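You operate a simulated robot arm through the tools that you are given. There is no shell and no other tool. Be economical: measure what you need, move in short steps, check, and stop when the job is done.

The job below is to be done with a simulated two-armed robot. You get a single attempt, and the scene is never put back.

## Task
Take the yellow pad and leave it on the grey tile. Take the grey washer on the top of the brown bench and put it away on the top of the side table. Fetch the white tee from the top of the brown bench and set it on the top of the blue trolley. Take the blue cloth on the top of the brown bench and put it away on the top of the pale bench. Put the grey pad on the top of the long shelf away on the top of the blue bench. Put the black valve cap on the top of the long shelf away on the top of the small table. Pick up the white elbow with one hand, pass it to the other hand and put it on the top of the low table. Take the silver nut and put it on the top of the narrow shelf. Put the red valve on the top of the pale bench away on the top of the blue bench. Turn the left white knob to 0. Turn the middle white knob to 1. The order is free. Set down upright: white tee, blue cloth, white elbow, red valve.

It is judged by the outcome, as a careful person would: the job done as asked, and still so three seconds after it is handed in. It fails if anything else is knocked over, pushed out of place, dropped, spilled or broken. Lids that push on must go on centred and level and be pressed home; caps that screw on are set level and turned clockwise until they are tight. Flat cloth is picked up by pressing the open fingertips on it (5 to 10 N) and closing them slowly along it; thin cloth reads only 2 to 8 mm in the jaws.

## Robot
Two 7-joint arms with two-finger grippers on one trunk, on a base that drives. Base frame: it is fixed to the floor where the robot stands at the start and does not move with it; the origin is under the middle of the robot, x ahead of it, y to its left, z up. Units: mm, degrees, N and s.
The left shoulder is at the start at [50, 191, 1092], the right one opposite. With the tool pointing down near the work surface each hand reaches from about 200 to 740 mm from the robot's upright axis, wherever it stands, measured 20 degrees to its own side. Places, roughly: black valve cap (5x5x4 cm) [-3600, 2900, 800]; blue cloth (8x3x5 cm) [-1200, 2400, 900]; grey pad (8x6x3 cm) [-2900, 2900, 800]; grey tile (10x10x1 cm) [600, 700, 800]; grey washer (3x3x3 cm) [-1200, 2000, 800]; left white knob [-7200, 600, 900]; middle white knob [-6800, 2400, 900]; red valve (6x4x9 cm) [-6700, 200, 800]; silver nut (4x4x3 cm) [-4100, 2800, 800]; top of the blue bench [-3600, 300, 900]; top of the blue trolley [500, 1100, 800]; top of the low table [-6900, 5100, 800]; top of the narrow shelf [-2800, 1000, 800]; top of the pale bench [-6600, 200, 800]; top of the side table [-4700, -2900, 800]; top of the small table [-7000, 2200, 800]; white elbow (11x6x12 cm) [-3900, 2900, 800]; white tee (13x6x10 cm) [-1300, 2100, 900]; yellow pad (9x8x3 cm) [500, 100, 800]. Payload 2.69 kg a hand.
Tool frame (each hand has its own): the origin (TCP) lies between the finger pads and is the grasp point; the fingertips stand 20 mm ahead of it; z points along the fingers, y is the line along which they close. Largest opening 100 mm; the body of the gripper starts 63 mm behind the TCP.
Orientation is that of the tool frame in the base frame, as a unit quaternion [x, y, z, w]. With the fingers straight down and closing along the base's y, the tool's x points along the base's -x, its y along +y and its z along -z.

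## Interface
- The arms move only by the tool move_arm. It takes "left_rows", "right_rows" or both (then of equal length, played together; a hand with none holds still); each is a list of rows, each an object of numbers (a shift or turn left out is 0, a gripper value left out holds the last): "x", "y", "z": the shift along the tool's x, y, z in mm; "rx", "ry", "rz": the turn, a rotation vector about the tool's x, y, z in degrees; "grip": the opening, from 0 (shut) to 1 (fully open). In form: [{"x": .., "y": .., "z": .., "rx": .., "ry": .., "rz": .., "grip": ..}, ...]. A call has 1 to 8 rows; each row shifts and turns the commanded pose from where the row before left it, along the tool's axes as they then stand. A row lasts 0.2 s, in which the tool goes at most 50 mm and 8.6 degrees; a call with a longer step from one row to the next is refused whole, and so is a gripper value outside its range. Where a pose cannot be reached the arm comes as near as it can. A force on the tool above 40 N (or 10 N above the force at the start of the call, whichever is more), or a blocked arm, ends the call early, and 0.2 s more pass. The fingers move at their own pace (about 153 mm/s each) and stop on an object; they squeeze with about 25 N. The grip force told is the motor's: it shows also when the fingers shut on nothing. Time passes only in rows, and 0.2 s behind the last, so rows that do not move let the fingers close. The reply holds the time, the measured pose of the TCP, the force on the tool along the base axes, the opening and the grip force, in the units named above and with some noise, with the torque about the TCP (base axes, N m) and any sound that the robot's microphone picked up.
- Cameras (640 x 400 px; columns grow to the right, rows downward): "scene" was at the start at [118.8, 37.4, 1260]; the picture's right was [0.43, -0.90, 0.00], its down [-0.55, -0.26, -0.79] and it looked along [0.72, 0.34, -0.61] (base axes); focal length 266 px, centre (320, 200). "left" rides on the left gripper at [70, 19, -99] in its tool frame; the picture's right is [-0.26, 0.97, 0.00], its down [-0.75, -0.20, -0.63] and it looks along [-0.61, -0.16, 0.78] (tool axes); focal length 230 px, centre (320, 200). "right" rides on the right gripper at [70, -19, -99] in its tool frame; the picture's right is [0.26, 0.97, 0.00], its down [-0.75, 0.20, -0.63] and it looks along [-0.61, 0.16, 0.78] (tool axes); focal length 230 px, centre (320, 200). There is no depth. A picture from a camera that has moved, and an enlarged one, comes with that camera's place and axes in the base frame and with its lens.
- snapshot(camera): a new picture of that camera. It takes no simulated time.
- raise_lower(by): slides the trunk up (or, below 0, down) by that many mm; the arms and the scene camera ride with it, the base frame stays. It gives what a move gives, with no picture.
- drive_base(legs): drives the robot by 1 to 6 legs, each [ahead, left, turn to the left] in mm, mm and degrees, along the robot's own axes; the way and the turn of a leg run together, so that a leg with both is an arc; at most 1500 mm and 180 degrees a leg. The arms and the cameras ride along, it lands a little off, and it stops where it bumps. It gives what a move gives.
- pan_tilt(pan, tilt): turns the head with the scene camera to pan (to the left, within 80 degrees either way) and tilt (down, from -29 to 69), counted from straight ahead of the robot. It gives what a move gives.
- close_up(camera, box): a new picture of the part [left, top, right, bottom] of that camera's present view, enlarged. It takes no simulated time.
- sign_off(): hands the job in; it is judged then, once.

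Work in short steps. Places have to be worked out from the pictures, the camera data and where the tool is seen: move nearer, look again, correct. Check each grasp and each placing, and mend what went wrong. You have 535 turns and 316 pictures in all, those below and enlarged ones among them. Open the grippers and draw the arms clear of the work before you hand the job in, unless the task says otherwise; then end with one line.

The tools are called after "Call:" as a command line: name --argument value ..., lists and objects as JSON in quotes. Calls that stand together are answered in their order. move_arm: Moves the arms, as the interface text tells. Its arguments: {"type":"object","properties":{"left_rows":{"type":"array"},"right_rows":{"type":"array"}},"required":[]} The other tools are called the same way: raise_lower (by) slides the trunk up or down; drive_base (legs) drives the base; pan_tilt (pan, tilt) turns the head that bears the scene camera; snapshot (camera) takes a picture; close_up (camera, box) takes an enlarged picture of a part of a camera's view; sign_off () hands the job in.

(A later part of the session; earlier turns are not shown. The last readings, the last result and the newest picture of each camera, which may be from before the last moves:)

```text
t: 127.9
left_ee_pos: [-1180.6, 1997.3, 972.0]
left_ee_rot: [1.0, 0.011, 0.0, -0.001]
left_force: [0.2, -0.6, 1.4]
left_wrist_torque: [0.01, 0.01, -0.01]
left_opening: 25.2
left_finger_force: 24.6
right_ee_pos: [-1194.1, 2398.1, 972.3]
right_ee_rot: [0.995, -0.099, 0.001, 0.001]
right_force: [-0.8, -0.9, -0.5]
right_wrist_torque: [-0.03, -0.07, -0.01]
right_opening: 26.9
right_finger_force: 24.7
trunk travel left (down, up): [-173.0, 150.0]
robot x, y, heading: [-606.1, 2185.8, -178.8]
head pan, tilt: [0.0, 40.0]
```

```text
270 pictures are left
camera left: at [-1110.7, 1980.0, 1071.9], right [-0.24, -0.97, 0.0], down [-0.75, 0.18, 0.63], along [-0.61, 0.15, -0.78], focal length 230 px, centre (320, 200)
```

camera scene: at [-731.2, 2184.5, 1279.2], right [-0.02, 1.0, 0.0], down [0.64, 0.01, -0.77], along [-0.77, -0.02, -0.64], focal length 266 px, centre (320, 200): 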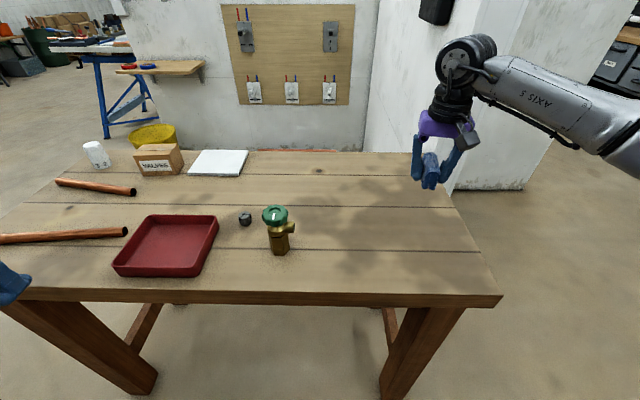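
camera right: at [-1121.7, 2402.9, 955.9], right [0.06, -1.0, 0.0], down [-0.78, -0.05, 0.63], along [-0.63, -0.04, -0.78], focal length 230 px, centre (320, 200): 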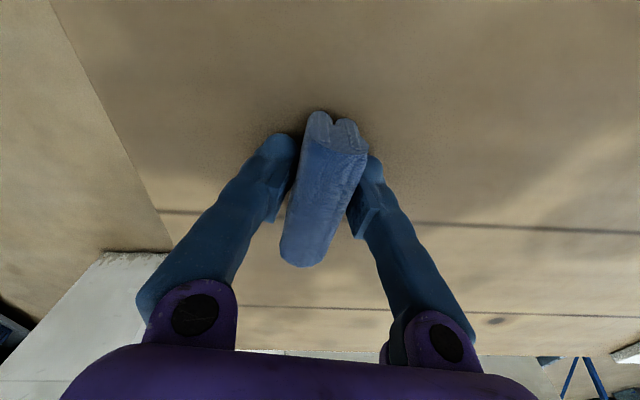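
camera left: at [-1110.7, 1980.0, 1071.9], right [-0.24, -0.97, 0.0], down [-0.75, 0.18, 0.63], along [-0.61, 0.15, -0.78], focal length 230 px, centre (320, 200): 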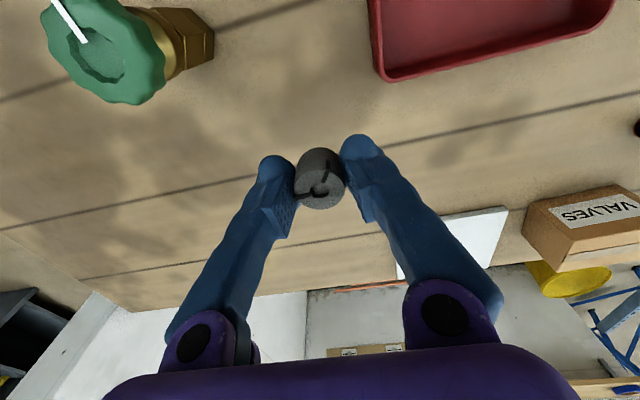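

Both held. Raise the trunk, back off, tuck both arms, then go south to survey the room.

Call:
raise_lower --by 70

Call:
drive_base --legs '[[-300, 0, 0]]'

Call:
move_arm --left_rows '[{"x": 40, "y": 22}, {"x": 40, "y": 22}, {"x": 40, "y": 22}, {"x": 40, "y": 22}, {"x": 40, "y": 22}, {"x": 40, "y": 22}, {"x": 30, "y": 10}, {}]' --right_rows '[{"x": 45}, {"x": 45}, {"x": 45}, {"x": 45}, {"x": 45}, {"x": 30}, {}, {}]'

Call:
drive_base --legs '[[0, 0, 90], [1100, 0, 0], [0, 0, -45]]'

Call:
pan_tilt --pan 0 --tilt 10

Call:
snapshot --camera "scene"

```text
t: 128.9
left_ee_pos: [-1180.4, 1997.9, 1041.5]
left_ee_rot: [1.0, 0.01, 0.0, 0.0]
left_force: [0.1, 0.4, 0.5]
left_wrist_torque: [0.01, 0.02, -0.01]
left_opening: 25.2
left_finger_force: 24.5
right_ee_pos: [-1196.3, 2399.4, 1042.0]
right_ee_rot: [0.995, -0.098, 0.001, -0.001]
right_force: [0.7, -0.4, -1.2]
right_wrist_torque: [-0.03, -0.03, -0.03]
right_opening: 26.8
right_finger_force: 24.9
trunk travel left (down, up): [-243.0, 80.0]
robot x, y, heading: [-605.7, 2188.1, -179.2]
head pan, tilt: [0.0, 40.0]
```

```text
t: 131.0
left_ee_pos: [-881.3, 2002.4, 1042.1]
left_ee_rot: [1.0, 0.012, -0.002, 0.001]
left_force: [-0.8, 0.5, -0.8]
left_wrist_torque: [0.0, 0.03, 0.02]
left_opening: 25.3
left_finger_force: 25.0
right_ee_pos: [-896.4, 2404.2, 1041.6]
right_ee_rot: [0.995, -0.097, 0.001, 0.0]
right_force: [0.4, -0.3, -0.5]
right_wrist_torque: [0.01, 0.03, 0.0]
right_opening: 26.9
right_finger_force: 25.2
trunk travel left (down, up): [-243.0, 80.0]
robot x, y, heading: [-310.6, 2191.1, -178.5]
head pan, tilt: [0.0, 40.0]
```

```text
t: 132.8
left_ee_pos: [-609.4, 1867.3, 1040.9]
left_ee_rot: [1.0, 0.011, 0.0, 0.0]
left_force: [-0.3, 0.3, -0.4]
left_wrist_torque: [0.0, 0.0, 0.0]
left_opening: 25.1
left_finger_force: 25.3
right_ee_pos: [-646.6, 2353.9, 1041.8]
right_ee_rot: [0.995, -0.098, 0.001, 0.0]
right_force: [-0.8, -0.4, -0.8]
right_wrist_torque: [0.0, 0.0, 0.01]
right_opening: 26.8
right_finger_force: 24.8
trunk travel left (down, up): [-243.0, 80.0]
robot x, y, heading: [-310.4, 2197.6, -178.6]
head pan, tilt: [0.0, 40.0]
```

```text
t: 144.2
left_ee_pos: [-252.6, 666.0, 1043.6]
left_ee_rot: [0.917, 0.399, 0.0, 0.0]
left_force: [-0.2, 0.9, -0.4]
left_wrist_torque: [-0.02, -0.01, 0.01]
left_opening: 25.2
left_finger_force: 25.1
right_ee_pos: [-626.3, 978.0, 1042.2]
right_ee_rot: [0.955, 0.297, 0.001, 0.0]
right_force: [-0.3, 0.8, -1.4]
right_wrist_torque: [-0.01, -0.01, 0.02]
right_opening: 26.7
right_finger_force: 25.0
trunk travel left (down, up): [-243.0, 80.0]
robot x, y, heading: [-276.6, 1108.3, -133.0]
head pan, tilt: [0.0, 40.0]
```

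```text
t: 145.2
left_ee_pos: [-252.8, 665.6, 1042.7]
left_ee_rot: [0.917, 0.399, 0.0, 0.0]
left_force: [0.6, 0.1, -0.5]
left_wrist_torque: [0.01, 0.01, -0.01]
left_opening: 24.8
left_finger_force: 25.2
right_ee_pos: [-625.9, 978.3, 1043.0]
right_ee_rot: [0.955, 0.296, 0.001, 0.0]
right_force: [0.5, 0.4, -0.4]
right_wrist_torque: [0.03, -0.03, 0.0]
right_opening: 26.8
right_finger_force: 25.3
trunk travel left (down, up): [-243.0, 80.0]
robot x, y, heading: [-275.8, 1107.8, -133.1]
head pan, tilt: [0.0, 10.0]
```

```text
269 pictures are left
camera scene: at [-364.9, 1010.1, 1396.6], right [-0.73, 0.68, 0.0], down [0.12, 0.13, -0.98], along [-0.67, -0.72, -0.17], focal length 266 px, centre (320, 200)
```

scene: 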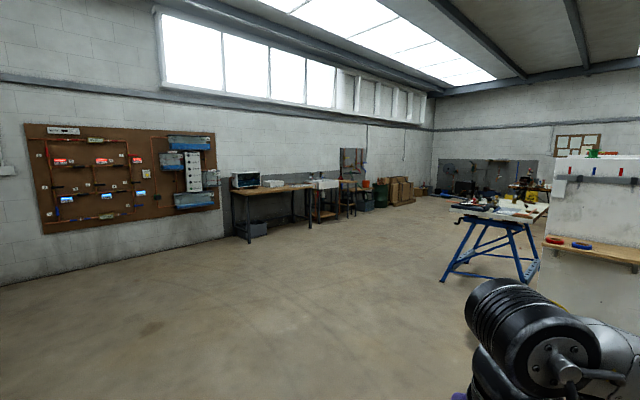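

Open floor toward the side table. Enlarge that area.

Call:
close_up --camera "scene" --box '[220, 140, 460, 260]'

```text
2.67 times, centred on (340, 200) of scene
camera zoom: at [-364.9, 1010.1, 1396.6], right [-0.73, 0.68, 0.0], down [0.12, 0.13, -0.98], along [-0.67, -0.72, -0.17], focal length 710 px, centre (267, 200)
```

zoom: 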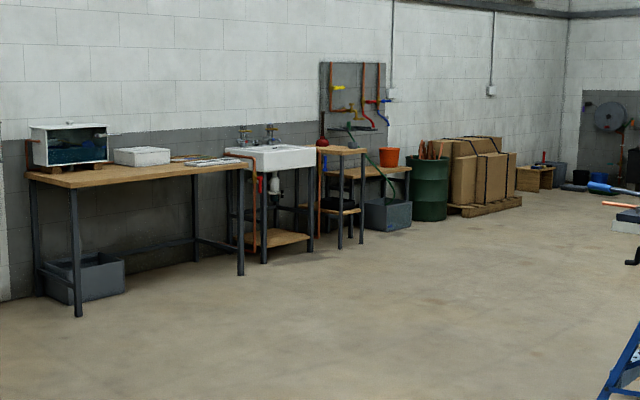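

Clear path. Drive toward the side table, stopping short, then face the wall.

Call:
drive_base --legs '[[0, 0, -9.6], [1400, 0, 0], [1400, 0, 0], [1400, 0, 0], [1000, 0, 0], [0, 0, 52.6]]'

Call:
pan_tilt --pan 0 --tilt 25

Call:
snapshot --camera "scene"

```text
t: 173.1
left_ee_pos: [-4080.1, -2358.3, 1041.6]
left_ee_rot: [0.702, 0.713, 0.0, 0.001]
left_force: [-0.4, 0.2, -0.5]
left_wrist_torque: [0.01, 0.01, 0.01]
left_opening: 25.5
left_finger_force: 24.7
right_ee_pos: [-4565.3, -2390.7, 1043.3]
right_ee_rot: [0.776, 0.631, 0.0, -0.001]
right_force: [-0.5, 0.0, -0.2]
right_wrist_torque: [0.01, -0.02, 0.0]
right_opening: 26.9
right_finger_force: 24.8
trunk travel left (down, up): [-243.0, 80.0]
robot x, y, heading: [-4401.4, -2050.7, -89.2]
head pan, tilt: [0.0, 10.0]
```

```text
t: 173.9
left_ee_pos: [-4079.3, -2358.3, 1041.6]
left_ee_rot: [0.702, 0.712, 0.0, -0.001]
left_force: [0.6, -0.2, 0.1]
left_wrist_torque: [0.02, 0.0, 0.0]
left_opening: 25.3
left_finger_force: 24.3
right_ee_pos: [-4565.7, -2390.1, 1043.1]
right_ee_rot: [0.776, 0.631, 0.002, 0.0]
right_force: [0.0, -0.4, 0.8]
right_wrist_torque: [-0.03, 0.01, 0.02]
right_opening: 26.9
right_finger_force: 24.9
trunk travel left (down, up): [-243.0, 80.0]
robot x, y, heading: [-4398.6, -2050.0, -89.1]
head pan, tilt: [0.0, 25.0]
```

```text
267 pictures are left
camera scene: at [-4398.3, -2186.7, 1372.4], right [-1.0, -0.01, 0.0], down [-0.01, 0.42, -0.91], along [0.01, -0.91, -0.42], focal length 266 px, centre (320, 200)
```

scene: 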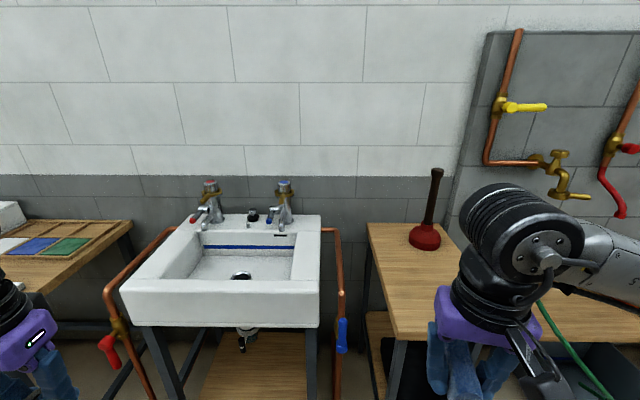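

The side table is right of the sink (front edge y≈−2600). Shift right 450 so the left hand faces it.

Call:
drive_base --legs '[[0, -450, 0]]'

Call:
pan_tilt --pan 12 --tilt 35

Call:
snapshot --camera "scene"

```text
t: 178.4
left_ee_pos: [-4528.3, -2365.0, 1043.0]
left_ee_rot: [0.702, 0.712, -0.001, 0.0]
left_force: [0.5, -1.0, -0.8]
left_wrist_torque: [-0.01, 0.0, -0.03]
left_opening: 25.3
left_finger_force: 25.1
right_ee_pos: [-5014.4, -2396.8, 1043.7]
right_ee_rot: [0.775, 0.632, 0.001, 0.0]
right_force: [0.3, -0.4, -1.2]
right_wrist_torque: [0.0, -0.02, 0.04]
right_opening: 26.7
right_finger_force: 24.8
trunk travel left (down, up): [-243.0, 80.0]
robot x, y, heading: [-4848.4, -2059.7, -89.2]
head pan, tilt: [0.0, 25.0]
```

```text
t: 179.1
left_ee_pos: [-4529.0, -2365.2, 1043.1]
left_ee_rot: [0.701, 0.713, 0.0, -0.001]
left_force: [-0.5, -0.2, -1.4]
left_wrist_torque: [-0.02, -0.01, -0.03]
left_opening: 25.2
left_finger_force: 25.4
right_ee_pos: [-5014.3, -2398.4, 1042.7]
right_ee_rot: [0.775, 0.632, 0.001, 0.0]
right_force: [-0.3, 0.6, -1.3]
right_wrist_torque: [-0.01, 0.01, 0.01]
right_opening: 26.8
right_finger_force: 25.0
trunk travel left (down, up): [-243.0, 80.0]
robot x, y, heading: [-4853.7, -2062.0, -89.1]
head pan, tilt: [12.0, 35.0]
```

```text
266 pictures are left
camera scene: at [-4829.6, -2187.3, 1356.6], right [-0.97, -0.22, 0.0], down [-0.13, 0.56, -0.82], along [0.18, -0.8, -0.57], focal length 266 px, centre (320, 200)
```

scene: 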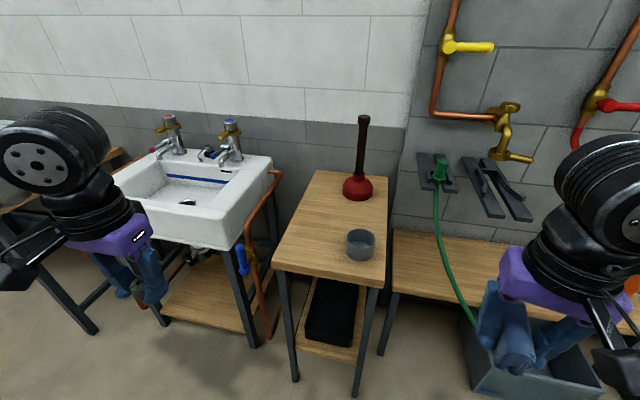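

Side table top spans x −4880…−4610, y −3120…−2614; jar at [-4825,-2688]. I'll place the washer at [-4690,-2720].

Call:
drive_base --legs '[[100, 0, 0]]'

Call:
move_arm --left_rows '[{"x": -45}, {"x": -45}, {"x": -45}, {"x": -40, "y": -25}, {"x": -40, "y": -30}, {"x": -30, "y": -35}, {"x": -10, "y": -40}, {"y": -31}]'

Call:
snapshot --camera "left"

```text
t: 180.3
left_ee_pos: [-4527.1, -2463.6, 1041.6]
left_ee_rot: [0.701, 0.713, 0.0, 0.0]
left_force: [1.2, -0.6, 0.0]
left_wrist_torque: [0.04, 0.01, 0.02]
left_opening: 24.9
left_finger_force: 24.9
right_ee_pos: [-5014.8, -2496.8, 1042.4]
right_ee_rot: [0.776, 0.631, 0.001, -0.001]
right_force: [-0.4, 0.0, -0.1]
right_wrist_torque: [0.02, 0.01, 0.02]
right_opening: 26.8
right_finger_force: 25.2
trunk travel left (down, up): [-243.0, 80.0]
robot x, y, heading: [-4848.9, -2161.6, -89.5]
head pan, tilt: [12.0, 35.0]
```

```text
t: 182.1
left_ee_pos: [-4683.4, -2722.2, 1042.1]
left_ee_rot: [0.702, 0.712, 0.0, 0.002]
left_force: [-0.5, -0.3, -1.2]
left_wrist_torque: [0.0, -0.02, -0.02]
left_opening: 25.2
left_finger_force: 24.8
right_ee_pos: [-5012.8, -2496.7, 1043.4]
right_ee_rot: [0.775, 0.632, 0.001, 0.001]
right_force: [-0.3, -0.5, -0.9]
right_wrist_torque: [0.01, 0.0, -0.01]
right_opening: 26.9
right_finger_force: 24.7
trunk travel left (down, up): [-243.0, 80.0]
robot x, y, heading: [-4847.5, -2158.2, -89.2]
head pan, tilt: [12.0, 35.0]
```

```text
265 pictures are left
camera left: at [-4666.7, -2652.2, 1141.4], right [0.97, -0.24, 0.0], down [-0.19, -0.75, 0.63], along [-0.15, -0.61, -0.78], focal length 230 px, centre (320, 200)
```

left: 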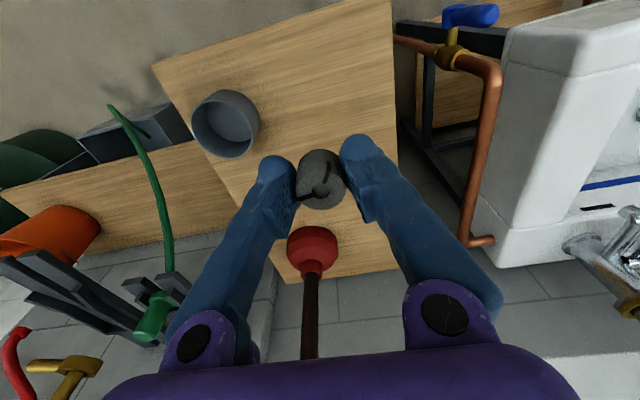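

Clear. Lower trunk 120, then descend slowly to contact.

Call:
raise_lower --by -120

Call:
move_arm --left_rows '[{"z": 20}, {"z": 10}, {"z": 8}, {"z": 6}, {"z": 6}, {}]'

Call:
snapshot --camera "left"

```text
t: 183.6
left_ee_pos: [-4682.8, -2721.5, 922.9]
left_ee_rot: [0.702, 0.712, -0.001, 0.0]
left_force: [-0.5, -0.1, -0.1]
left_wrist_torque: [0.01, -0.01, -0.02]
left_opening: 25.4
left_finger_force: 24.8
right_ee_pos: [-5013.5, -2496.9, 922.7]
right_ee_rot: [0.775, 0.631, 0.002, 0.0]
right_force: [0.6, 0.6, 0.1]
right_wrist_torque: [0.0, -0.01, 0.01]
right_opening: 26.7
right_finger_force: 25.1
trunk travel left (down, up): [-123.0, 200.0]
robot x, y, heading: [-4850.7, -2158.6, -89.1]
head pan, tilt: [12.0, 35.0]
```

```text
t: 185.0
left_ee_pos: [-4682.6, -2722.4, 872.6]
left_ee_rot: [0.701, 0.713, 0.0, 0.0]
left_force: [-1.1, 0.4, -0.5]
left_wrist_torque: [0.02, 0.0, -0.05]
left_opening: 25.1
left_finger_force: 24.9
right_ee_pos: [-5013.5, -2496.0, 922.2]
right_ee_rot: [0.776, 0.631, 0.001, 0.0]
right_force: [0.0, 0.5, -0.9]
right_wrist_torque: [-0.05, 0.0, 0.01]
right_opening: 26.9
right_finger_force: 25.3
trunk travel left (down, up): [-123.0, 200.0]
robot x, y, heading: [-4849.8, -2163.1, -89.2]
head pan, tilt: [12.0, 35.0]
```

```text
264 pictures are left
camera left: at [-4665.8, -2651.8, 971.6], right [0.97, -0.24, 0.0], down [-0.19, -0.75, 0.63], along [-0.15, -0.61, -0.78], focal length 230 px, centre (320, 200)
```

left: 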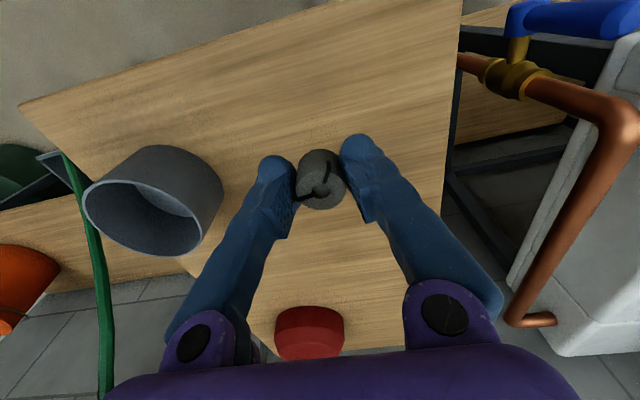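

No contact yet; continue down slowly.

Call:
move_arm --left_rows '[{"z": 5}, {"z": 5}, {"z": 4}, {"z": 3}, {"z": 2}, {}]'

```text
t: 186.4
left_ee_pos: [-4681.8, -2722.6, 853.5]
left_ee_rot: [0.702, 0.712, 0.0, 0.0]
left_force: [-0.3, -1.1, -1.8]
left_wrist_torque: [-0.01, 0.02, -0.01]
left_opening: 25.1
left_finger_force: 24.7
right_ee_pos: [-5013.0, -2496.9, 922.5]
right_ee_rot: [0.776, 0.631, 0.001, 0.001]
right_force: [0.4, 0.8, 0.0]
right_wrist_torque: [0.05, 0.02, 0.0]
right_opening: 27.0
right_finger_force: 24.8
trunk travel left (down, up): [-123.0, 200.0]
robot x, y, heading: [-4845.6, -2160.1, -88.9]
head pan, tilt: [12.0, 35.0]
```

Call:
move_arm --left_rows '[{"z": 4}, {"z": 4}, {"z": 4}, {"z": 4}, {"z": 3}, {"z": 3}, {}]'

Call:
snapshot --camera "scene"

```text
t: 188.0
left_ee_pos: [-4682.9, -2722.5, 830.7]
left_ee_rot: [0.701, 0.713, 0.0, 0.0]
left_force: [0.1, -0.1, -0.6]
left_wrist_torque: [0.0, -0.01, -0.04]
left_opening: 25.1
left_finger_force: 25.5
right_ee_pos: [-5012.7, -2496.3, 922.7]
right_ee_rot: [0.776, 0.631, 0.001, 0.0]
right_force: [-0.1, 0.8, -1.3]
right_wrist_torque: [0.02, 0.01, -0.04]
right_opening: 26.8
right_finger_force: 25.7
trunk travel left (down, up): [-123.0, 200.0]
robot x, y, heading: [-4850.6, -2158.7, -89.2]
head pan, tilt: [12.0, 35.0]
```

```text
263 pictures are left
camera scene: at [-4828.0, -2286.4, 1236.6], right [-0.97, -0.22, 0.0], down [-0.13, 0.56, -0.82], along [0.18, -0.8, -0.57], focal length 266 px, centre (320, 200)
```

scene: 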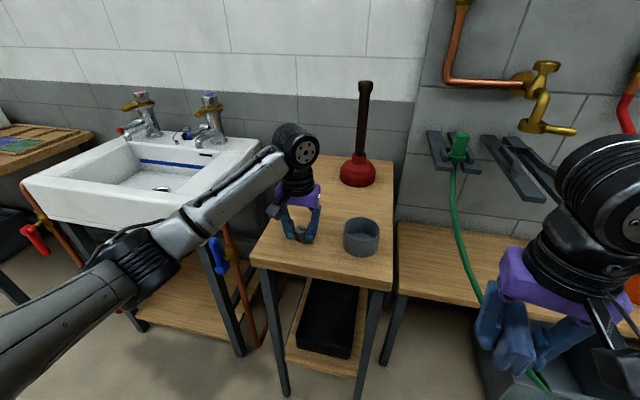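

Still a gap; continue.

Call:
move_arm --left_rows '[{"z": 3}, {"z": 3}, {"z": 3}, {"z": 3}, {"z": 3}, {"z": 3}, {}]'

```text
t: 189.3
left_ee_pos: [-4682.8, -2722.2, 823.2]
left_ee_rot: [0.701, 0.713, -0.007, 0.003]
left_force: [-0.4, 11.0, 15.9]
left_wrist_torque: [0.23, -0.02, 0.0]
left_opening: 25.0
left_finger_force: 25.0
right_ee_pos: [-5014.1, -2495.1, 923.0]
right_ee_rot: [0.775, 0.632, -0.001, 0.001]
right_force: [0.0, -0.3, -0.9]
right_wrist_torque: [-0.01, 0.02, -0.01]
right_opening: 27.0
right_finger_force: 25.2
trunk travel left (down, up): [-123.0, 200.0]
robot x, y, heading: [-4847.8, -2160.6, -89.4]
head pan, tilt: [12.0, 35.0]
stopped in row 6 (left hand): the force on the tool passed its limit at 42 N (the readings are from after the stop); the commanded pose is now the measured one
```

Contact at z≈823. Release and lift.

Call:
move_arm --left_rows '[{"z": -1.5}, {"grip": 0.5}, {"grip": 0.6}, {}, {"z": -15}, {"z": -40}, {"z": -45}, {}]'

Call:
snapshot --camera "left"

```text
t: 191.2
left_ee_pos: [-4681.6, -2722.4, 921.0]
left_ee_rot: [0.701, 0.713, -0.005, 0.002]
left_force: [0.7, 0.6, -0.8]
left_wrist_torque: [0.0, -0.01, 0.01]
left_opening: 60.2
left_finger_force: 0.1
right_ee_pos: [-5013.9, -2496.4, 922.9]
right_ee_rot: [0.775, 0.632, 0.0, -0.001]
right_force: [-0.4, 0.1, 0.1]
right_wrist_torque: [0.01, -0.01, 0.03]
right_opening: 26.9
right_finger_force: 24.8
trunk travel left (down, up): [-123.0, 200.0]
robot x, y, heading: [-4846.0, -2162.0, -89.0]
head pan, tilt: [12.0, 35.0]
```

```text
262 pictures are left
camera left: at [-4665.3, -2652.2, 1019.1], right [0.97, -0.24, 0.0], down [-0.19, -0.75, 0.64], along [-0.15, -0.62, -0.77], focal length 230 px, centre (320, 200)
```

left: 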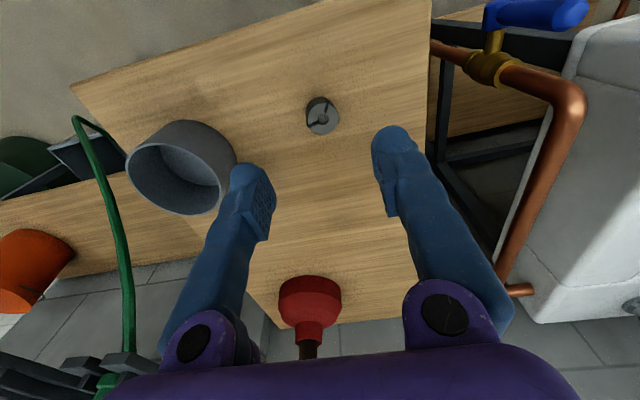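

Washer sits on the side table. Retract the left arm, back off, turn toward the pale bench and look.

Call:
move_arm --left_rows '[{"z": -40, "grip": 0.8}, {"z": -40}, {"y": 40, "x": 10}, {"y": 40, "x": 30}, {"y": 30, "x": 40}, {"y": 25, "x": 40}, {"x": 45}, {"x": 45}]'

Call:
raise_lower --by 60

Call:
drive_base --legs '[[-500, 0, 0], [0, 0, -139]]'

Call:
pan_tilt --pan 0 --tilt 10

Call:
snapshot --camera "scene"

```text
t: 192.9
left_ee_pos: [-4550.0, -2510.3, 996.0]
left_ee_rot: [0.701, 0.713, -0.005, 0.003]
left_force: [1.0, -0.2, 0.0]
left_wrist_torque: [-0.03, -0.01, 0.03]
left_opening: 79.9
left_finger_force: 0.1
right_ee_pos: [-5012.2, -2497.3, 923.0]
right_ee_rot: [0.775, 0.632, 0.001, -0.001]
right_force: [0.4, 1.0, -1.0]
right_wrist_torque: [-0.01, 0.01, 0.02]
right_opening: 26.7
right_finger_force: 25.1
trunk travel left (down, up): [-123.0, 200.0]
robot x, y, heading: [-4853.2, -2160.9, -88.9]
head pan, tilt: [12.0, 35.0]
```

```text
t: 193.9
left_ee_pos: [-4550.0, -2511.2, 1056.5]
left_ee_rot: [0.701, 0.713, -0.005, 0.003]
left_force: [-0.3, 0.7, 0.7]
left_wrist_torque: [-0.01, 0.0, 0.01]
left_opening: 80.0
left_finger_force: 0.0
right_ee_pos: [-5012.9, -2496.4, 983.1]
right_ee_rot: [0.775, 0.632, 0.001, -0.001]
right_force: [-0.3, -0.2, 0.2]
right_wrist_torque: [0.02, 0.01, 0.01]
right_opening: 26.9
right_finger_force: 24.6
trunk travel left (down, up): [-183.0, 140.0]
robot x, y, heading: [-4849.8, -2165.9, -89.1]
head pan, tilt: [12.0, 35.0]
```

```text
t: 202.7
left_ee_pos: [-5310.5, -1582.6, 1057.2]
left_ee_rot: [0.91, -0.414, -0.004, -0.004]
left_force: [-0.5, -0.5, -1.0]
left_wrist_torque: [0.04, -0.01, -0.03]
left_opening: 79.9
left_finger_force: 0.1
right_ee_pos: [-4947.4, -1293.2, 983.9]
right_ee_rot: [0.859, -0.511, 0.001, 0.002]
right_force: [-1.0, -0.2, 0.1]
right_wrist_torque: [0.0, 0.04, -0.01]
right_opening: 26.6
right_finger_force: 24.7
trunk travel left (down, up): [-183.0, 140.0]
robot x, y, heading: [-4856.5, -1653.6, 130.9]
head pan, tilt: [12.0, 35.0]
```

```text
t: 203.6
left_ee_pos: [-5310.4, -1581.6, 1056.4]
left_ee_rot: [0.91, -0.414, -0.004, -0.003]
left_force: [-0.7, -0.3, -0.5]
left_wrist_torque: [-0.01, 0.02, 0.0]
left_opening: 80.2
left_finger_force: 0.1
right_ee_pos: [-4947.6, -1294.6, 982.3]
right_ee_rot: [0.859, -0.511, 0.001, 0.001]
right_force: [-0.5, -0.3, -0.9]
right_wrist_torque: [-0.03, -0.03, -0.02]
right_opening: 26.9
right_finger_force: 25.5
trunk travel left (down, up): [-183.0, 140.0]
robot x, y, heading: [-4855.4, -1657.4, 131.0]
head pan, tilt: [0.0, 10.0]
```

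```text
261 pictures are left
camera scene: at [-4944.1, -1556.0, 1336.7], right [0.75, 0.66, 0.0], down [0.11, -0.13, -0.98], along [-0.65, 0.74, -0.17], focal length 266 px, centre (320, 200)
```

scene: 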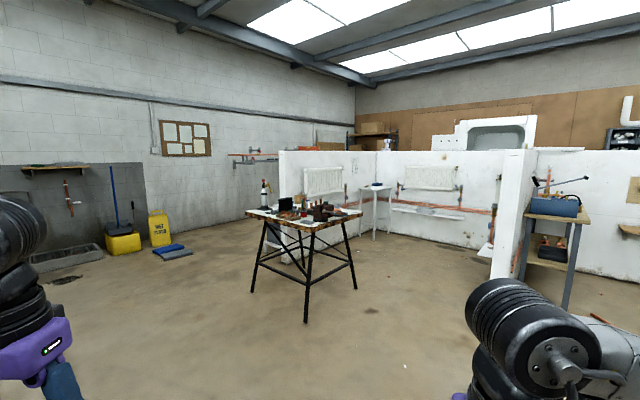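

The black-legged table ahead should be the pale bench. Enlarge it and the area behind.

Call:
close_up --camera "scene" --box '[230, 140, 390, 240]'

```text
4.00 times, centred on (310, 190) of scene
camera zoom: at [-4944.1, -1556.0, 1336.7], right [0.75, 0.66, 0.0], down [0.11, -0.13, -0.98], along [-0.65, 0.74, -0.17], focal length 1064 px, centre (360, 240)
```

zoom: 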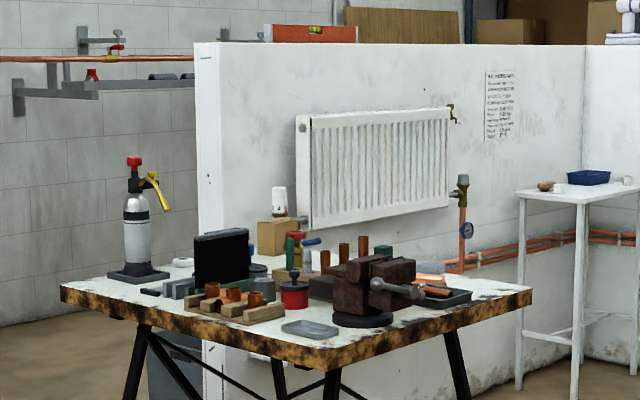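

I understand the layout: pale bench x −7070…−6200, y −230…550; radiator wall at x≈−7300 with the left knob. I'll go to its +y side via (−5500,850).

Call:
drive_base --legs '[[0, 0, -26.3], [1300, 0, 0], [1280, 0, 0], [0, 0, 76]]'

Call:
pan_tilt --pan 0 --tilt 18

Call:
snapshot --camera "scene"

```text
t: 214.9
left_ee_pos: [-5727.2, 536.7, 1060.0]
left_ee_rot: [0.787, -0.616, -0.006, -0.008]
left_force: [0.0, -0.2, 0.7]
left_wrist_torque: [0.02, -0.01, 0.02]
left_opening: 79.9
left_finger_force: 0.1
right_ee_pos: [-5267.6, 614.7, 979.8]
right_ee_rot: [0.726, -0.688, 0.006, -0.004]
right_force: [-0.1, 0.5, -1.2]
right_wrist_torque: [0.0, 0.0, -0.01]
right_opening: 26.5
right_finger_force: 25.1
trunk travel left (down, up): [-183.0, 140.0]
robot x, y, heading: [-5355.6, 269.6, 103.9]
head pan, tilt: [0.0, 10.0]
stopped in leg 3: the robot was blocked; the commanded pose is now the measured one
```

```text
t: 215.6
left_ee_pos: [-5726.4, 534.3, 1062.0]
left_ee_rot: [0.788, -0.615, -0.007, -0.01]
left_force: [0.0, 0.6, -0.1]
left_wrist_torque: [0.0, -0.01, 0.0]
left_opening: 80.0
left_finger_force: 0.0
right_ee_pos: [-5267.3, 614.0, 980.8]
right_ee_rot: [0.725, -0.689, 0.006, -0.004]
right_force: [-0.1, 0.8, -0.1]
right_wrist_torque: [-0.05, 0.0, 0.02]
right_opening: 26.9
right_finger_force: 25.0
trunk travel left (down, up): [-183.0, 140.0]
robot x, y, heading: [-5358.1, 273.6, 103.8]
head pan, tilt: [0.0, 18.0]
```

```text
259 pictures are left
camera scene: at [-5388.6, 387.8, 1325.6], right [0.97, 0.24, 0.0], down [0.07, -0.29, -0.96], along [-0.23, 0.93, -0.3], focal length 266 px, centre (320, 200)
```

scene: 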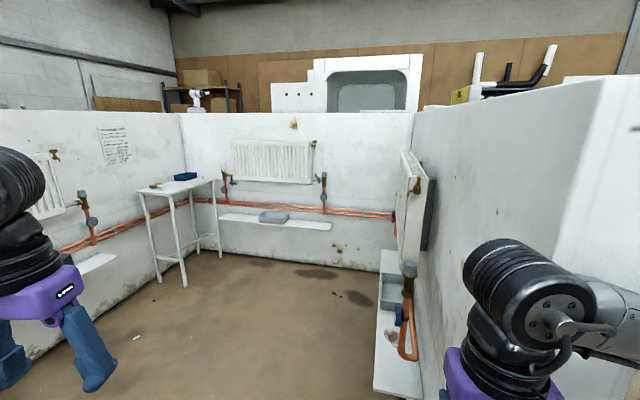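

Blocked by the partition's end on the right. Back off, strafe left, and proceed into the cell.

Call:
drive_base --legs '[[-200, 0, 0], [0, 450, 0]]'

Call:
snapshot --camera "scene"

```text
t: 221.2
left_ee_pos: [-6113.2, 239.5, 1056.3]
left_ee_rot: [0.789, -0.614, -0.002, -0.005]
left_force: [0.0, -0.1, 0.2]
left_wrist_torque: [0.01, -0.03, 0.01]
left_opening: 79.8
left_finger_force: 0.0
right_ee_pos: [-5656.9, 322.4, 974.4]
right_ee_rot: [0.728, -0.686, 0.012, 0.001]
right_force: [0.0, 0.1, 0.1]
right_wrist_torque: [0.01, -0.01, 0.04]
right_opening: 26.8
right_finger_force: 24.6
trunk travel left (down, up): [-183.0, 140.0]
robot x, y, heading: [-5741.5, -32.5, 104.6]
head pan, tilt: [0.0, 18.0]
```

```text
258 pictures are left
camera scene: at [-5775.0, 98.3, 1323.7], right [0.97, 0.25, 0.0], down [0.08, -0.3, -0.95], along [-0.23, 0.92, -0.31], focal length 266 px, centre (320, 200)
```

scene: 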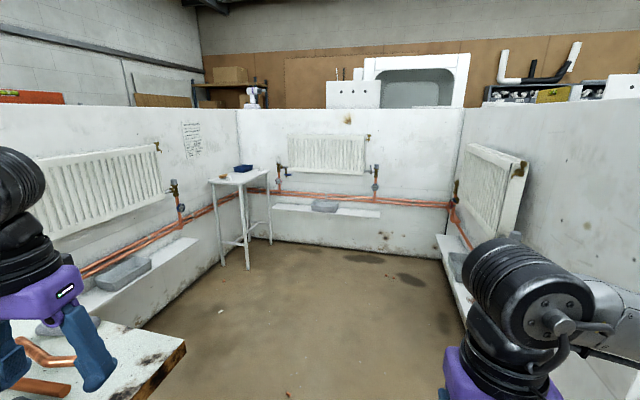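

Go north 980 at heading 90°, then turn west and advance along the bench's far side.

Call:
drive_base --legs '[[0, 0, -14.6], [980, 0, 0], [0, 0, 90], [500, 0, 0]]'

Call:
pan_tilt --pan 25 --tilt 25

Call:
snapshot --camera "scene"

```text
t: 226.6
left_ee_pos: [-6032.7, 1243.8, 1057.0]
left_ee_rot: [-0.702, 0.712, 0.001, 0.008]
left_force: [-0.4, -0.8, -1.1]
left_wrist_torque: [-0.01, -0.01, 0.01]
left_opening: 79.9
left_finger_force: 0.2
right_ee_pos: [-5568.2, 1200.3, 975.9]
right_ee_rot: [-0.633, 0.774, -0.016, 0.0]
right_force: [-0.4, 0.6, -0.3]
right_wrist_torque: [0.0, 0.0, 0.0]
right_opening: 27.0
right_finger_force: 24.7
trunk travel left (down, up): [-183.0, 140.0]
robot x, y, heading: [-5737.7, 889.8, 89.3]
head pan, tilt: [0.0, 18.0]
stopped in leg 2: the robot was blocked; the commanded pose is now the measured one
```

```text
t: 227.5
left_ee_pos: [-6033.2, 1241.9, 1057.7]
left_ee_rot: [-0.704, 0.711, 0.002, 0.01]
left_force: [-0.1, -0.2, -0.6]
left_wrist_torque: [0.01, 0.0, -0.03]
left_opening: 80.0
left_finger_force: 0.0
right_ee_pos: [-5567.1, 1200.6, 975.9]
right_ee_rot: [-0.632, 0.774, -0.016, 0.0]
right_force: [0.7, 1.4, -0.5]
right_wrist_torque: [-0.01, -0.01, 0.01]
right_opening: 26.6
right_finger_force: 25.0
trunk travel left (down, up): [-183.0, 140.0]
robot x, y, heading: [-5737.6, 895.9, 89.4]
head pan, tilt: [25.0, 25.0]
```

```text
257 pictures are left
camera scene: at [-5783.1, 1005.9, 1313.4], right [0.91, 0.41, 0.01], down [0.18, -0.38, -0.91], along [-0.37, 0.83, -0.42], focal length 266 px, centre (320, 200)
```

scene: 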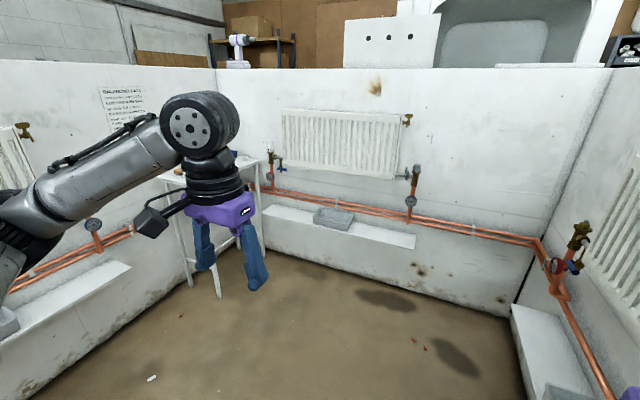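

Blocked by the right wall fittings. Strafe left 200, then turn west.

Call:
drive_base --legs '[[-20, 200, 0], [60, 0, 0], [0, 0, 90]]'

Call:
snapshot --camera "scene"

```text
t: 234.3
left_ee_pos: [-6294.7, 643.1, 1056.5]
left_ee_rot: [1.0, -0.002, -0.003, -0.002]
left_force: [0.8, 0.1, 0.6]
left_wrist_torque: [0.0, 0.02, 0.02]
left_opening: 80.2
left_finger_force: 0.1
right_ee_pos: [-6255.9, 1107.9, 970.4]
right_ee_rot: [0.995, -0.095, 0.017, -0.007]
right_force: [-0.1, -0.1, -0.9]
right_wrist_torque: [-0.01, -0.03, -0.01]
right_opening: 27.0
right_finger_force: 24.6
trunk travel left (down, up): [-183.0, 140.0]
robot x, y, heading: [-5937.3, 930.1, 180.0]
head pan, tilt: [25.0, 25.0]
```

```text
256 pictures are left
camera scene: at [-6062.4, 896.3, 1312.4], right [-0.42, 0.91, 0.0], down [0.38, 0.18, -0.91], along [-0.82, -0.38, -0.42], focal length 266 px, centre (320, 200)
```

scene: 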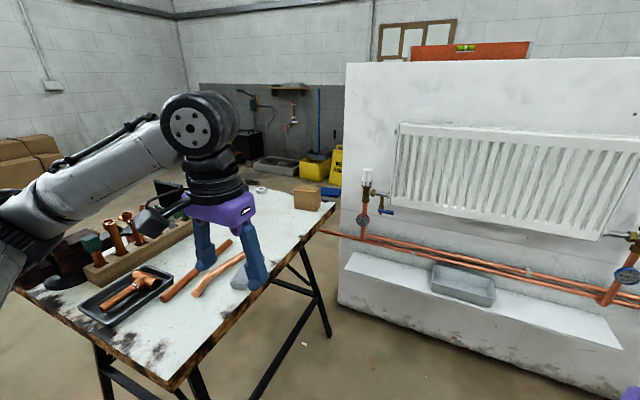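

Knob found near [-7130,630,910]. Advance 670 mm, turn to face the bench (−y), and look.

Call:
drive_base --legs '[[670, 0, 0], [0, 0, 90]]'

Call:
pan_tilt --pan 0 --tilt 38

Call:
snapshot --camera "scene"

```text
t: 239.7
left_ee_pos: [-6776.8, 511.2, 1056.1]
left_ee_rot: [0.97, 0.243, -0.005, -0.003]
left_force: [1.0, -0.2, 0.7]
left_wrist_torque: [0.01, 0.0, 0.0]
left_opening: 79.8
left_finger_force: 0.0
right_ee_pos: [-6966.4, 942.9, 972.9]
right_ee_rot: [0.99, 0.141, 0.012, -0.015]
right_force: [-0.1, 0.3, -1.2]
right_wrist_torque: [-0.01, 0.01, 0.0]
right_opening: 27.0
right_finger_force: 25.1
trunk travel left (down, up): [-183.0, 140.0]
robot x, y, heading: [-6606.0, 937.9, -152.1]
head pan, tilt: [25.0, 25.0]
stopped in leg 2: the robot was blocked; the commanded pose is now the measured one
```

```text
t: 240.6
left_ee_pos: [-6775.5, 511.3, 1057.5]
left_ee_rot: [0.97, 0.243, -0.007, -0.002]
left_force: [-0.1, -0.4, 0.3]
left_wrist_torque: [-0.02, 0.01, 0.01]
left_opening: 80.1
left_finger_force: 0.0
right_ee_pos: [-6965.9, 941.3, 972.9]
right_ee_rot: [0.99, 0.142, 0.012, -0.014]
right_force: [-0.9, -0.4, -1.3]
right_wrist_torque: [-0.01, 0.01, 0.01]
right_opening: 26.8
right_finger_force: 25.4
trunk travel left (down, up): [-183.0, 140.0]
robot x, y, heading: [-6607.5, 937.2, -152.2]
head pan, tilt: [0.0, 38.0]
```

```text
255 pictures are left
camera scene: at [-6710.1, 877.1, 1292.9], right [-0.47, 0.88, 0.0], down [0.54, 0.29, -0.79], along [-0.7, -0.37, -0.61], focal length 266 px, centre (320, 200)
```

scene: 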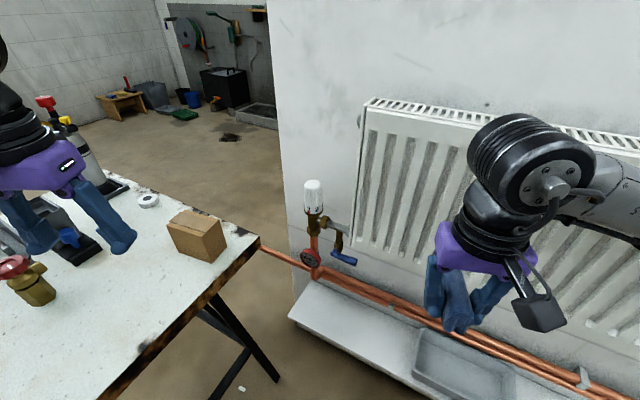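

The base corner meets the bench when turned. Move 200 north, turn to face −y squarely, then come back in.

Call:
drive_base --legs '[[-100, -190, 0], [0, 0, 62.2], [150, 0, 0]]'

Call:
snapshot --camera "scene"

```text
t: 241.4
left_ee_pos: [-6774.9, 514.0, 1055.2]
left_ee_rot: [0.97, 0.243, -0.006, -0.002]
left_force: [0.0, 0.7, -0.1]
left_wrist_torque: [0.02, -0.03, -0.03]
left_opening: 80.1
left_finger_force: 0.1
right_ee_pos: [-6963.4, 944.5, 971.9]
right_ee_rot: [0.989, 0.146, 0.012, -0.016]
right_force: [0.3, 0.1, -0.7]
right_wrist_torque: [0.0, 0.0, 0.03]
right_opening: 26.6
right_finger_force: 24.9
trunk travel left (down, up): [-183.0, 140.0]
robot x, y, heading: [-6605.3, 940.8, -151.9]
head pan, tilt: [0.0, 38.0]
stopped in leg 1: the robot was blocked; the commanded pose is now the measured one
```

```text
254 pictures are left
camera scene: at [-6709.7, 880.0, 1292.8], right [-0.47, 0.88, 0.01], down [0.54, 0.29, -0.79], along [-0.7, -0.37, -0.61], focal length 266 px, centre (320, 200)
```

scene: 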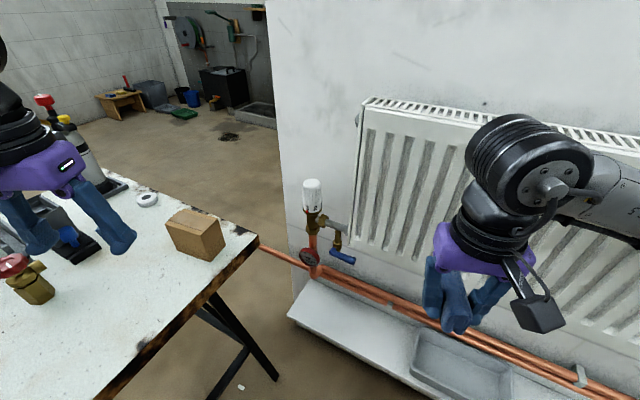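

The right elbow is likely against the radiator. Move away from the wall (+x) first.

Call:
drive_base --legs '[[-135, 70, 0]]'

Call:
pan_tilt --pan -60 --tilt 35

Call:
snapshot --camera "scene"

```text
t: 242.8
left_ee_pos: [-6628.7, 519.6, 1054.9]
left_ee_rot: [0.97, 0.243, -0.004, -0.001]
left_force: [0.3, 0.1, -0.2]
left_wrist_torque: [-0.03, 0.02, 0.02]
left_opening: 80.0
left_finger_force: 0.1
right_ee_pos: [-6815.8, 948.6, 969.6]
right_ee_rot: [0.989, 0.144, 0.017, -0.014]
right_force: [0.6, -0.4, -0.6]
right_wrist_torque: [-0.01, 0.0, 0.05]
right_opening: 26.7
right_finger_force: 24.8
trunk travel left (down, up): [-183.0, 140.0]
robot x, y, heading: [-6452.9, 943.6, -151.8]
head pan, tilt: [0.0, 38.0]
```

```text
t: 244.1
left_ee_pos: [-6629.0, 518.2, 1056.0]
left_ee_rot: [0.97, 0.243, -0.003, -0.001]
left_force: [-0.3, 0.1, 0.1]
left_wrist_torque: [-0.01, -0.03, -0.03]
left_opening: 80.1
left_finger_force: 0.1
right_ee_pos: [-6816.7, 949.5, 968.1]
right_ee_rot: [0.989, 0.145, 0.017, -0.014]
right_force: [-0.6, 0.1, -0.2]
right_wrist_torque: [0.0, -0.02, 0.04]
right_opening: 26.4
right_finger_force: 25.1
trunk travel left (down, up): [-183.0, 140.0]
robot x, y, heading: [-6451.3, 945.3, -151.8]
head pan, tilt: [-60.0, 35.0]
```

```text
253 pictures are left
camera scene: at [-6564.0, 972.3, 1296.6], right [0.53, 0.85, 0.0], down [0.49, -0.3, -0.82], along [-0.7, 0.43, -0.57], focal length 266 px, centre (320, 200)
```

scene: 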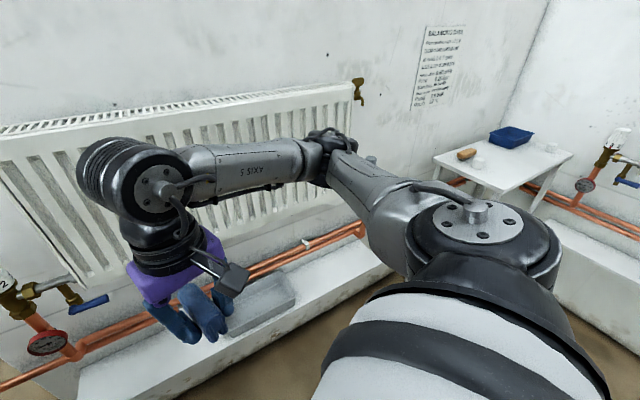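

Confirmed: the elbow sticks out. Now turn to face −y here with a bit more room.

Call:
drive_base --legs '[[-56, -106, 0], [0, 0, 61.8]]'

Call:
pan_tilt --pan -15 --tilt 35

Call:
snapshot --camera "scene"

```text
t: 248.4
left_ee_pos: [-6162.4, 711.1, 1056.7]
left_ee_rot: [0.706, 0.708, -0.002, 0.0]
left_force: [0.3, 0.1, 0.1]
left_wrist_torque: [-0.01, -0.01, 0.04]
left_opening: 79.9
left_finger_force: 0.0
right_ee_pos: [-6630.0, 746.2, 967.9]
right_ee_rot: [0.773, 0.634, 0.008, -0.02]
right_force: [-0.6, 0.4, -0.6]
right_wrist_torque: [0.03, -0.02, 0.03]
right_opening: 27.0
right_finger_force: 25.1
trunk travel left (down, up): [-183.0, 140.0]
robot x, y, heading: [-6456.2, 1067.0, -89.8]
head pan, tilt: [-60.0, 35.0]
```

```text
t: 249.5
left_ee_pos: [-6160.5, 710.5, 1055.8]
left_ee_rot: [0.706, 0.709, -0.002, 0.001]
left_force: [0.0, -0.3, -0.4]
left_wrist_torque: [0.03, 0.02, -0.03]
left_opening: 80.0
left_finger_force: 0.1
right_ee_pos: [-6629.1, 746.3, 968.6]
right_ee_rot: [0.772, 0.635, 0.008, -0.02]
right_force: [-0.3, -0.1, -0.7]
right_wrist_torque: [0.02, -0.01, 0.02]
right_opening: 26.6
right_finger_force: 24.9
trunk travel left (down, up): [-183.0, 140.0]
robot x, y, heading: [-6455.3, 1065.9, -89.8]
head pan, tilt: [-15.0, 35.0]
```

```text
252 pictures are left
camera scene: at [-6477.3, 940.2, 1296.6], right [-0.97, 0.26, 0.0], down [0.15, 0.55, -0.82], along [-0.21, -0.79, -0.57], focal length 266 px, centre (320, 200)
```

scene: 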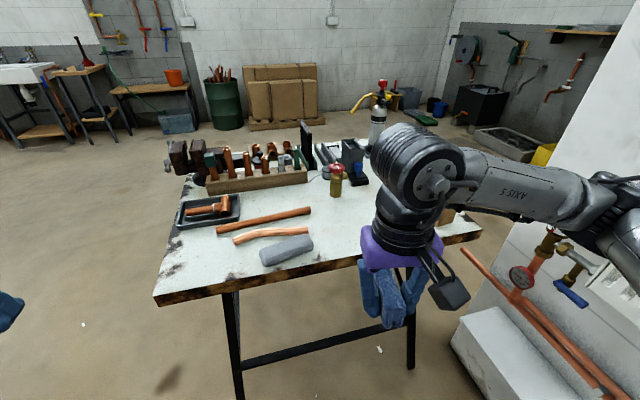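

Clear view: red valve at [-6722,226], free spot at ≈[-6720,400]. Advance 100 mm and bring the cloth over that spot, correcting the small tilt from the bump.

Call:
drive_base --legs '[[100, 0, 0]]'

Call:
move_arm --right_rows '[{"rx": -1.2, "ry": -2.2}, {"x": -43, "y": -7}, {"x": -43, "y": -7}, {"x": -43, "y": -7}, {"x": -43, "y": -7}, {"x": -43, "y": -7}, {"x": -43, "y": -5}, {}]'

Call:
snapshot --camera "right"

Call:
snapshot --camera "scene"

```text
t: 250.7
left_ee_pos: [-6161.4, 610.7, 1055.1]
left_ee_rot: [0.707, 0.707, -0.001, 0.001]
left_force: [0.1, -0.4, -0.9]
left_wrist_torque: [0.0, -0.03, 0.02]
left_opening: 79.9
left_finger_force: 0.1
right_ee_pos: [-6630.2, 646.5, 968.4]
right_ee_rot: [0.773, 0.634, 0.008, -0.021]
right_force: [-0.8, 0.3, -0.9]
right_wrist_torque: [0.02, -0.01, -0.01]
right_opening: 26.6
right_finger_force: 24.9
trunk travel left (down, up): [-183.0, 140.0]
robot x, y, heading: [-6458.3, 965.4, -90.1]
head pan, tilt: [-15.0, 35.0]
```

```text
t: 252.5
left_ee_pos: [-6162.0, 612.2, 1056.5]
left_ee_rot: [0.706, 0.708, -0.002, 0.001]
left_force: [-0.6, 0.4, -0.9]
left_wrist_torque: [-0.02, 0.02, -0.03]
left_opening: 80.1
left_finger_force: 0.0
right_ee_pos: [-6720.2, 402.1, 968.5]
right_ee_rot: [0.773, 0.634, -0.001, 0.0]
right_force: [-0.2, 0.0, -1.2]
right_wrist_torque: [-0.01, 0.0, 0.02]
right_opening: 26.8
right_finger_force: 24.7
trunk travel left (down, up): [-183.0, 140.0]
robot x, y, heading: [-6453.4, 964.0, -89.9]
head pan, tilt: [-15.0, 35.0]
```

```text
251 pictures are left
camera right: at [-6724.8, 474.1, 1066.9], right [1.0, 0.06, 0.0], down [0.05, -0.77, 0.63], along [0.04, -0.63, -0.78], focal length 230 px, centre (320, 200)
```

right: 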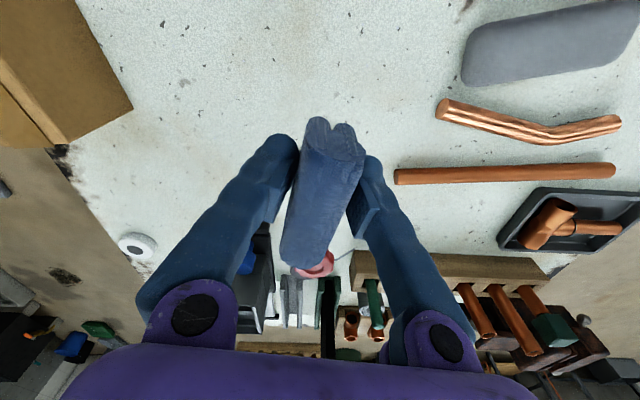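

```text
250 pictures are left
camera scene: at [-6477.3, 840.9, 1296.6], right [-0.97, 0.26, 0.0], down [0.15, 0.55, -0.82], along [-0.21, -0.79, -0.57], focal length 266 px, centre (320, 200)
```

scene: 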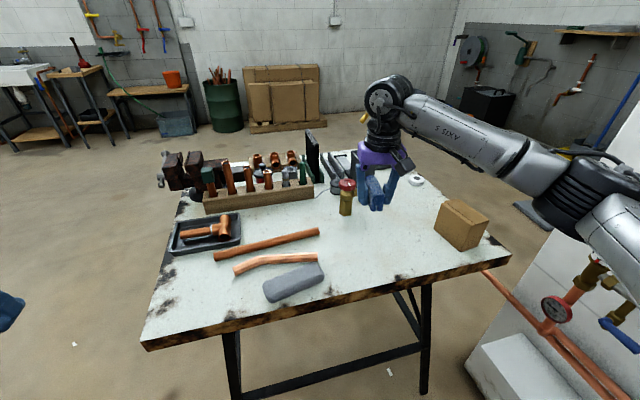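

Spot is clear. Descend.

Call:
move_arm --right_rows '[{"z": 30}, {"z": 30}, {"z": 25}, {"z": 15}, {"z": 8}, {}]'

Call:
move_arm --right_rows '[{"z": 4}, {"z": 4}, {"z": 4}, {"z": 3}, {"z": 3}, {}]'

```text
t: 253.9
left_ee_pos: [-6162.0, 611.7, 1055.1]
left_ee_rot: [0.707, 0.707, -0.002, 0.001]
left_force: [0.2, 0.8, 0.6]
left_wrist_torque: [-0.02, -0.07, 0.0]
left_opening: 79.8
left_finger_force: 0.1
right_ee_pos: [-6721.0, 401.9, 860.6]
right_ee_rot: [0.774, 0.634, -0.002, 0.0]
right_force: [0.3, -0.1, -0.3]
right_wrist_torque: [0.0, 0.01, 0.01]
right_opening: 26.8
right_finger_force: 25.3
trunk travel left (down, up): [-183.0, 140.0]
robot x, y, heading: [-6454.3, 966.7, -90.0]
head pan, tilt: [-15.0, 35.0]
```

```text
t: 255.3
left_ee_pos: [-6162.5, 610.4, 1055.3]
left_ee_rot: [0.706, 0.708, -0.002, 0.002]
left_force: [0.4, 0.2, 0.0]
left_wrist_torque: [-0.02, -0.02, 0.03]
left_opening: 79.8
left_finger_force: 0.0
right_ee_pos: [-6719.8, 401.9, 842.1]
right_ee_rot: [0.774, 0.634, -0.001, -0.001]
right_force: [0.5, 0.0, -0.5]
right_wrist_torque: [0.03, 0.03, -0.02]
right_opening: 27.0
right_finger_force: 25.4
trunk travel left (down, up): [-183.0, 140.0]
robot x, y, heading: [-6453.9, 969.9, -90.3]
head pan, tilt: [-15.0, 35.0]
```

Call:
move_arm --right_rows '[{"z": 3}, {"z": 3}, {"z": 3}, {"z": 3}, {"z": 3}, {"z": 3}, {}]'

```text
t: 256.9
left_ee_pos: [-6162.1, 613.8, 1056.9]
left_ee_rot: [0.707, 0.707, -0.004, 0.001]
left_force: [0.5, 0.0, 0.2]
left_wrist_torque: [-0.03, 0.0, -0.01]
left_opening: 80.0
left_finger_force: 0.0
right_ee_pos: [-6719.7, 401.9, 828.4]
right_ee_rot: [0.773, 0.634, -0.003, 0.001]
right_force: [-0.9, 0.1, 15.8]
right_wrist_torque: [-0.46, 0.13, -0.01]
right_opening: 26.8
right_finger_force: 24.6
trunk travel left (down, up): [-183.0, 140.0]
robot x, y, heading: [-6453.9, 965.4, -90.0]
head pan, tilt: [-15.0, 35.0]
```

Contact. Ease up 3 mm, release and lift.

Call:
move_arm --right_rows '[{"z": -3}, {"grip": 0.45}, {"grip": 0.7}, {}, {"z": -25}, {"z": -40}, {"z": -45}, {}]'

Call:
snapshot --camera "right"

```text
t: 258.7
left_ee_pos: [-6163.3, 611.5, 1055.5]
left_ee_rot: [0.707, 0.708, -0.002, 0.001]
left_force: [0.1, 0.9, 0.2]
left_wrist_torque: [0.0, -0.05, -0.02]
left_opening: 79.7
left_finger_force: 0.1
right_ee_pos: [-6719.2, 402.7, 938.6]
right_ee_rot: [0.774, 0.633, 0.0, 0.0]
right_force: [-0.3, 0.0, -0.2]
right_wrist_torque: [0.05, -0.02, 0.02]
right_opening: 70.0
right_finger_force: 0.1
trunk travel left (down, up): [-183.0, 140.0]
robot x, y, heading: [-6457.1, 964.9, -90.2]
head pan, tilt: [-15.0, 35.0]
```

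```text
249 pictures are left
camera right: at [-6723.9, 474.8, 1037.4], right [1.0, 0.06, 0.0], down [0.05, -0.78, 0.63], along [0.04, -0.63, -0.78], focal length 230 px, centre (320, 200)
```

right: 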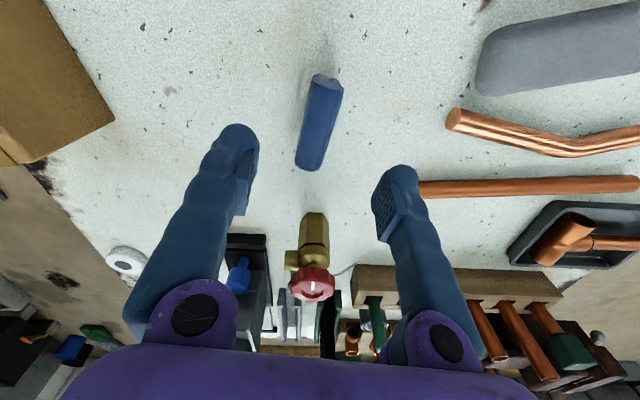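

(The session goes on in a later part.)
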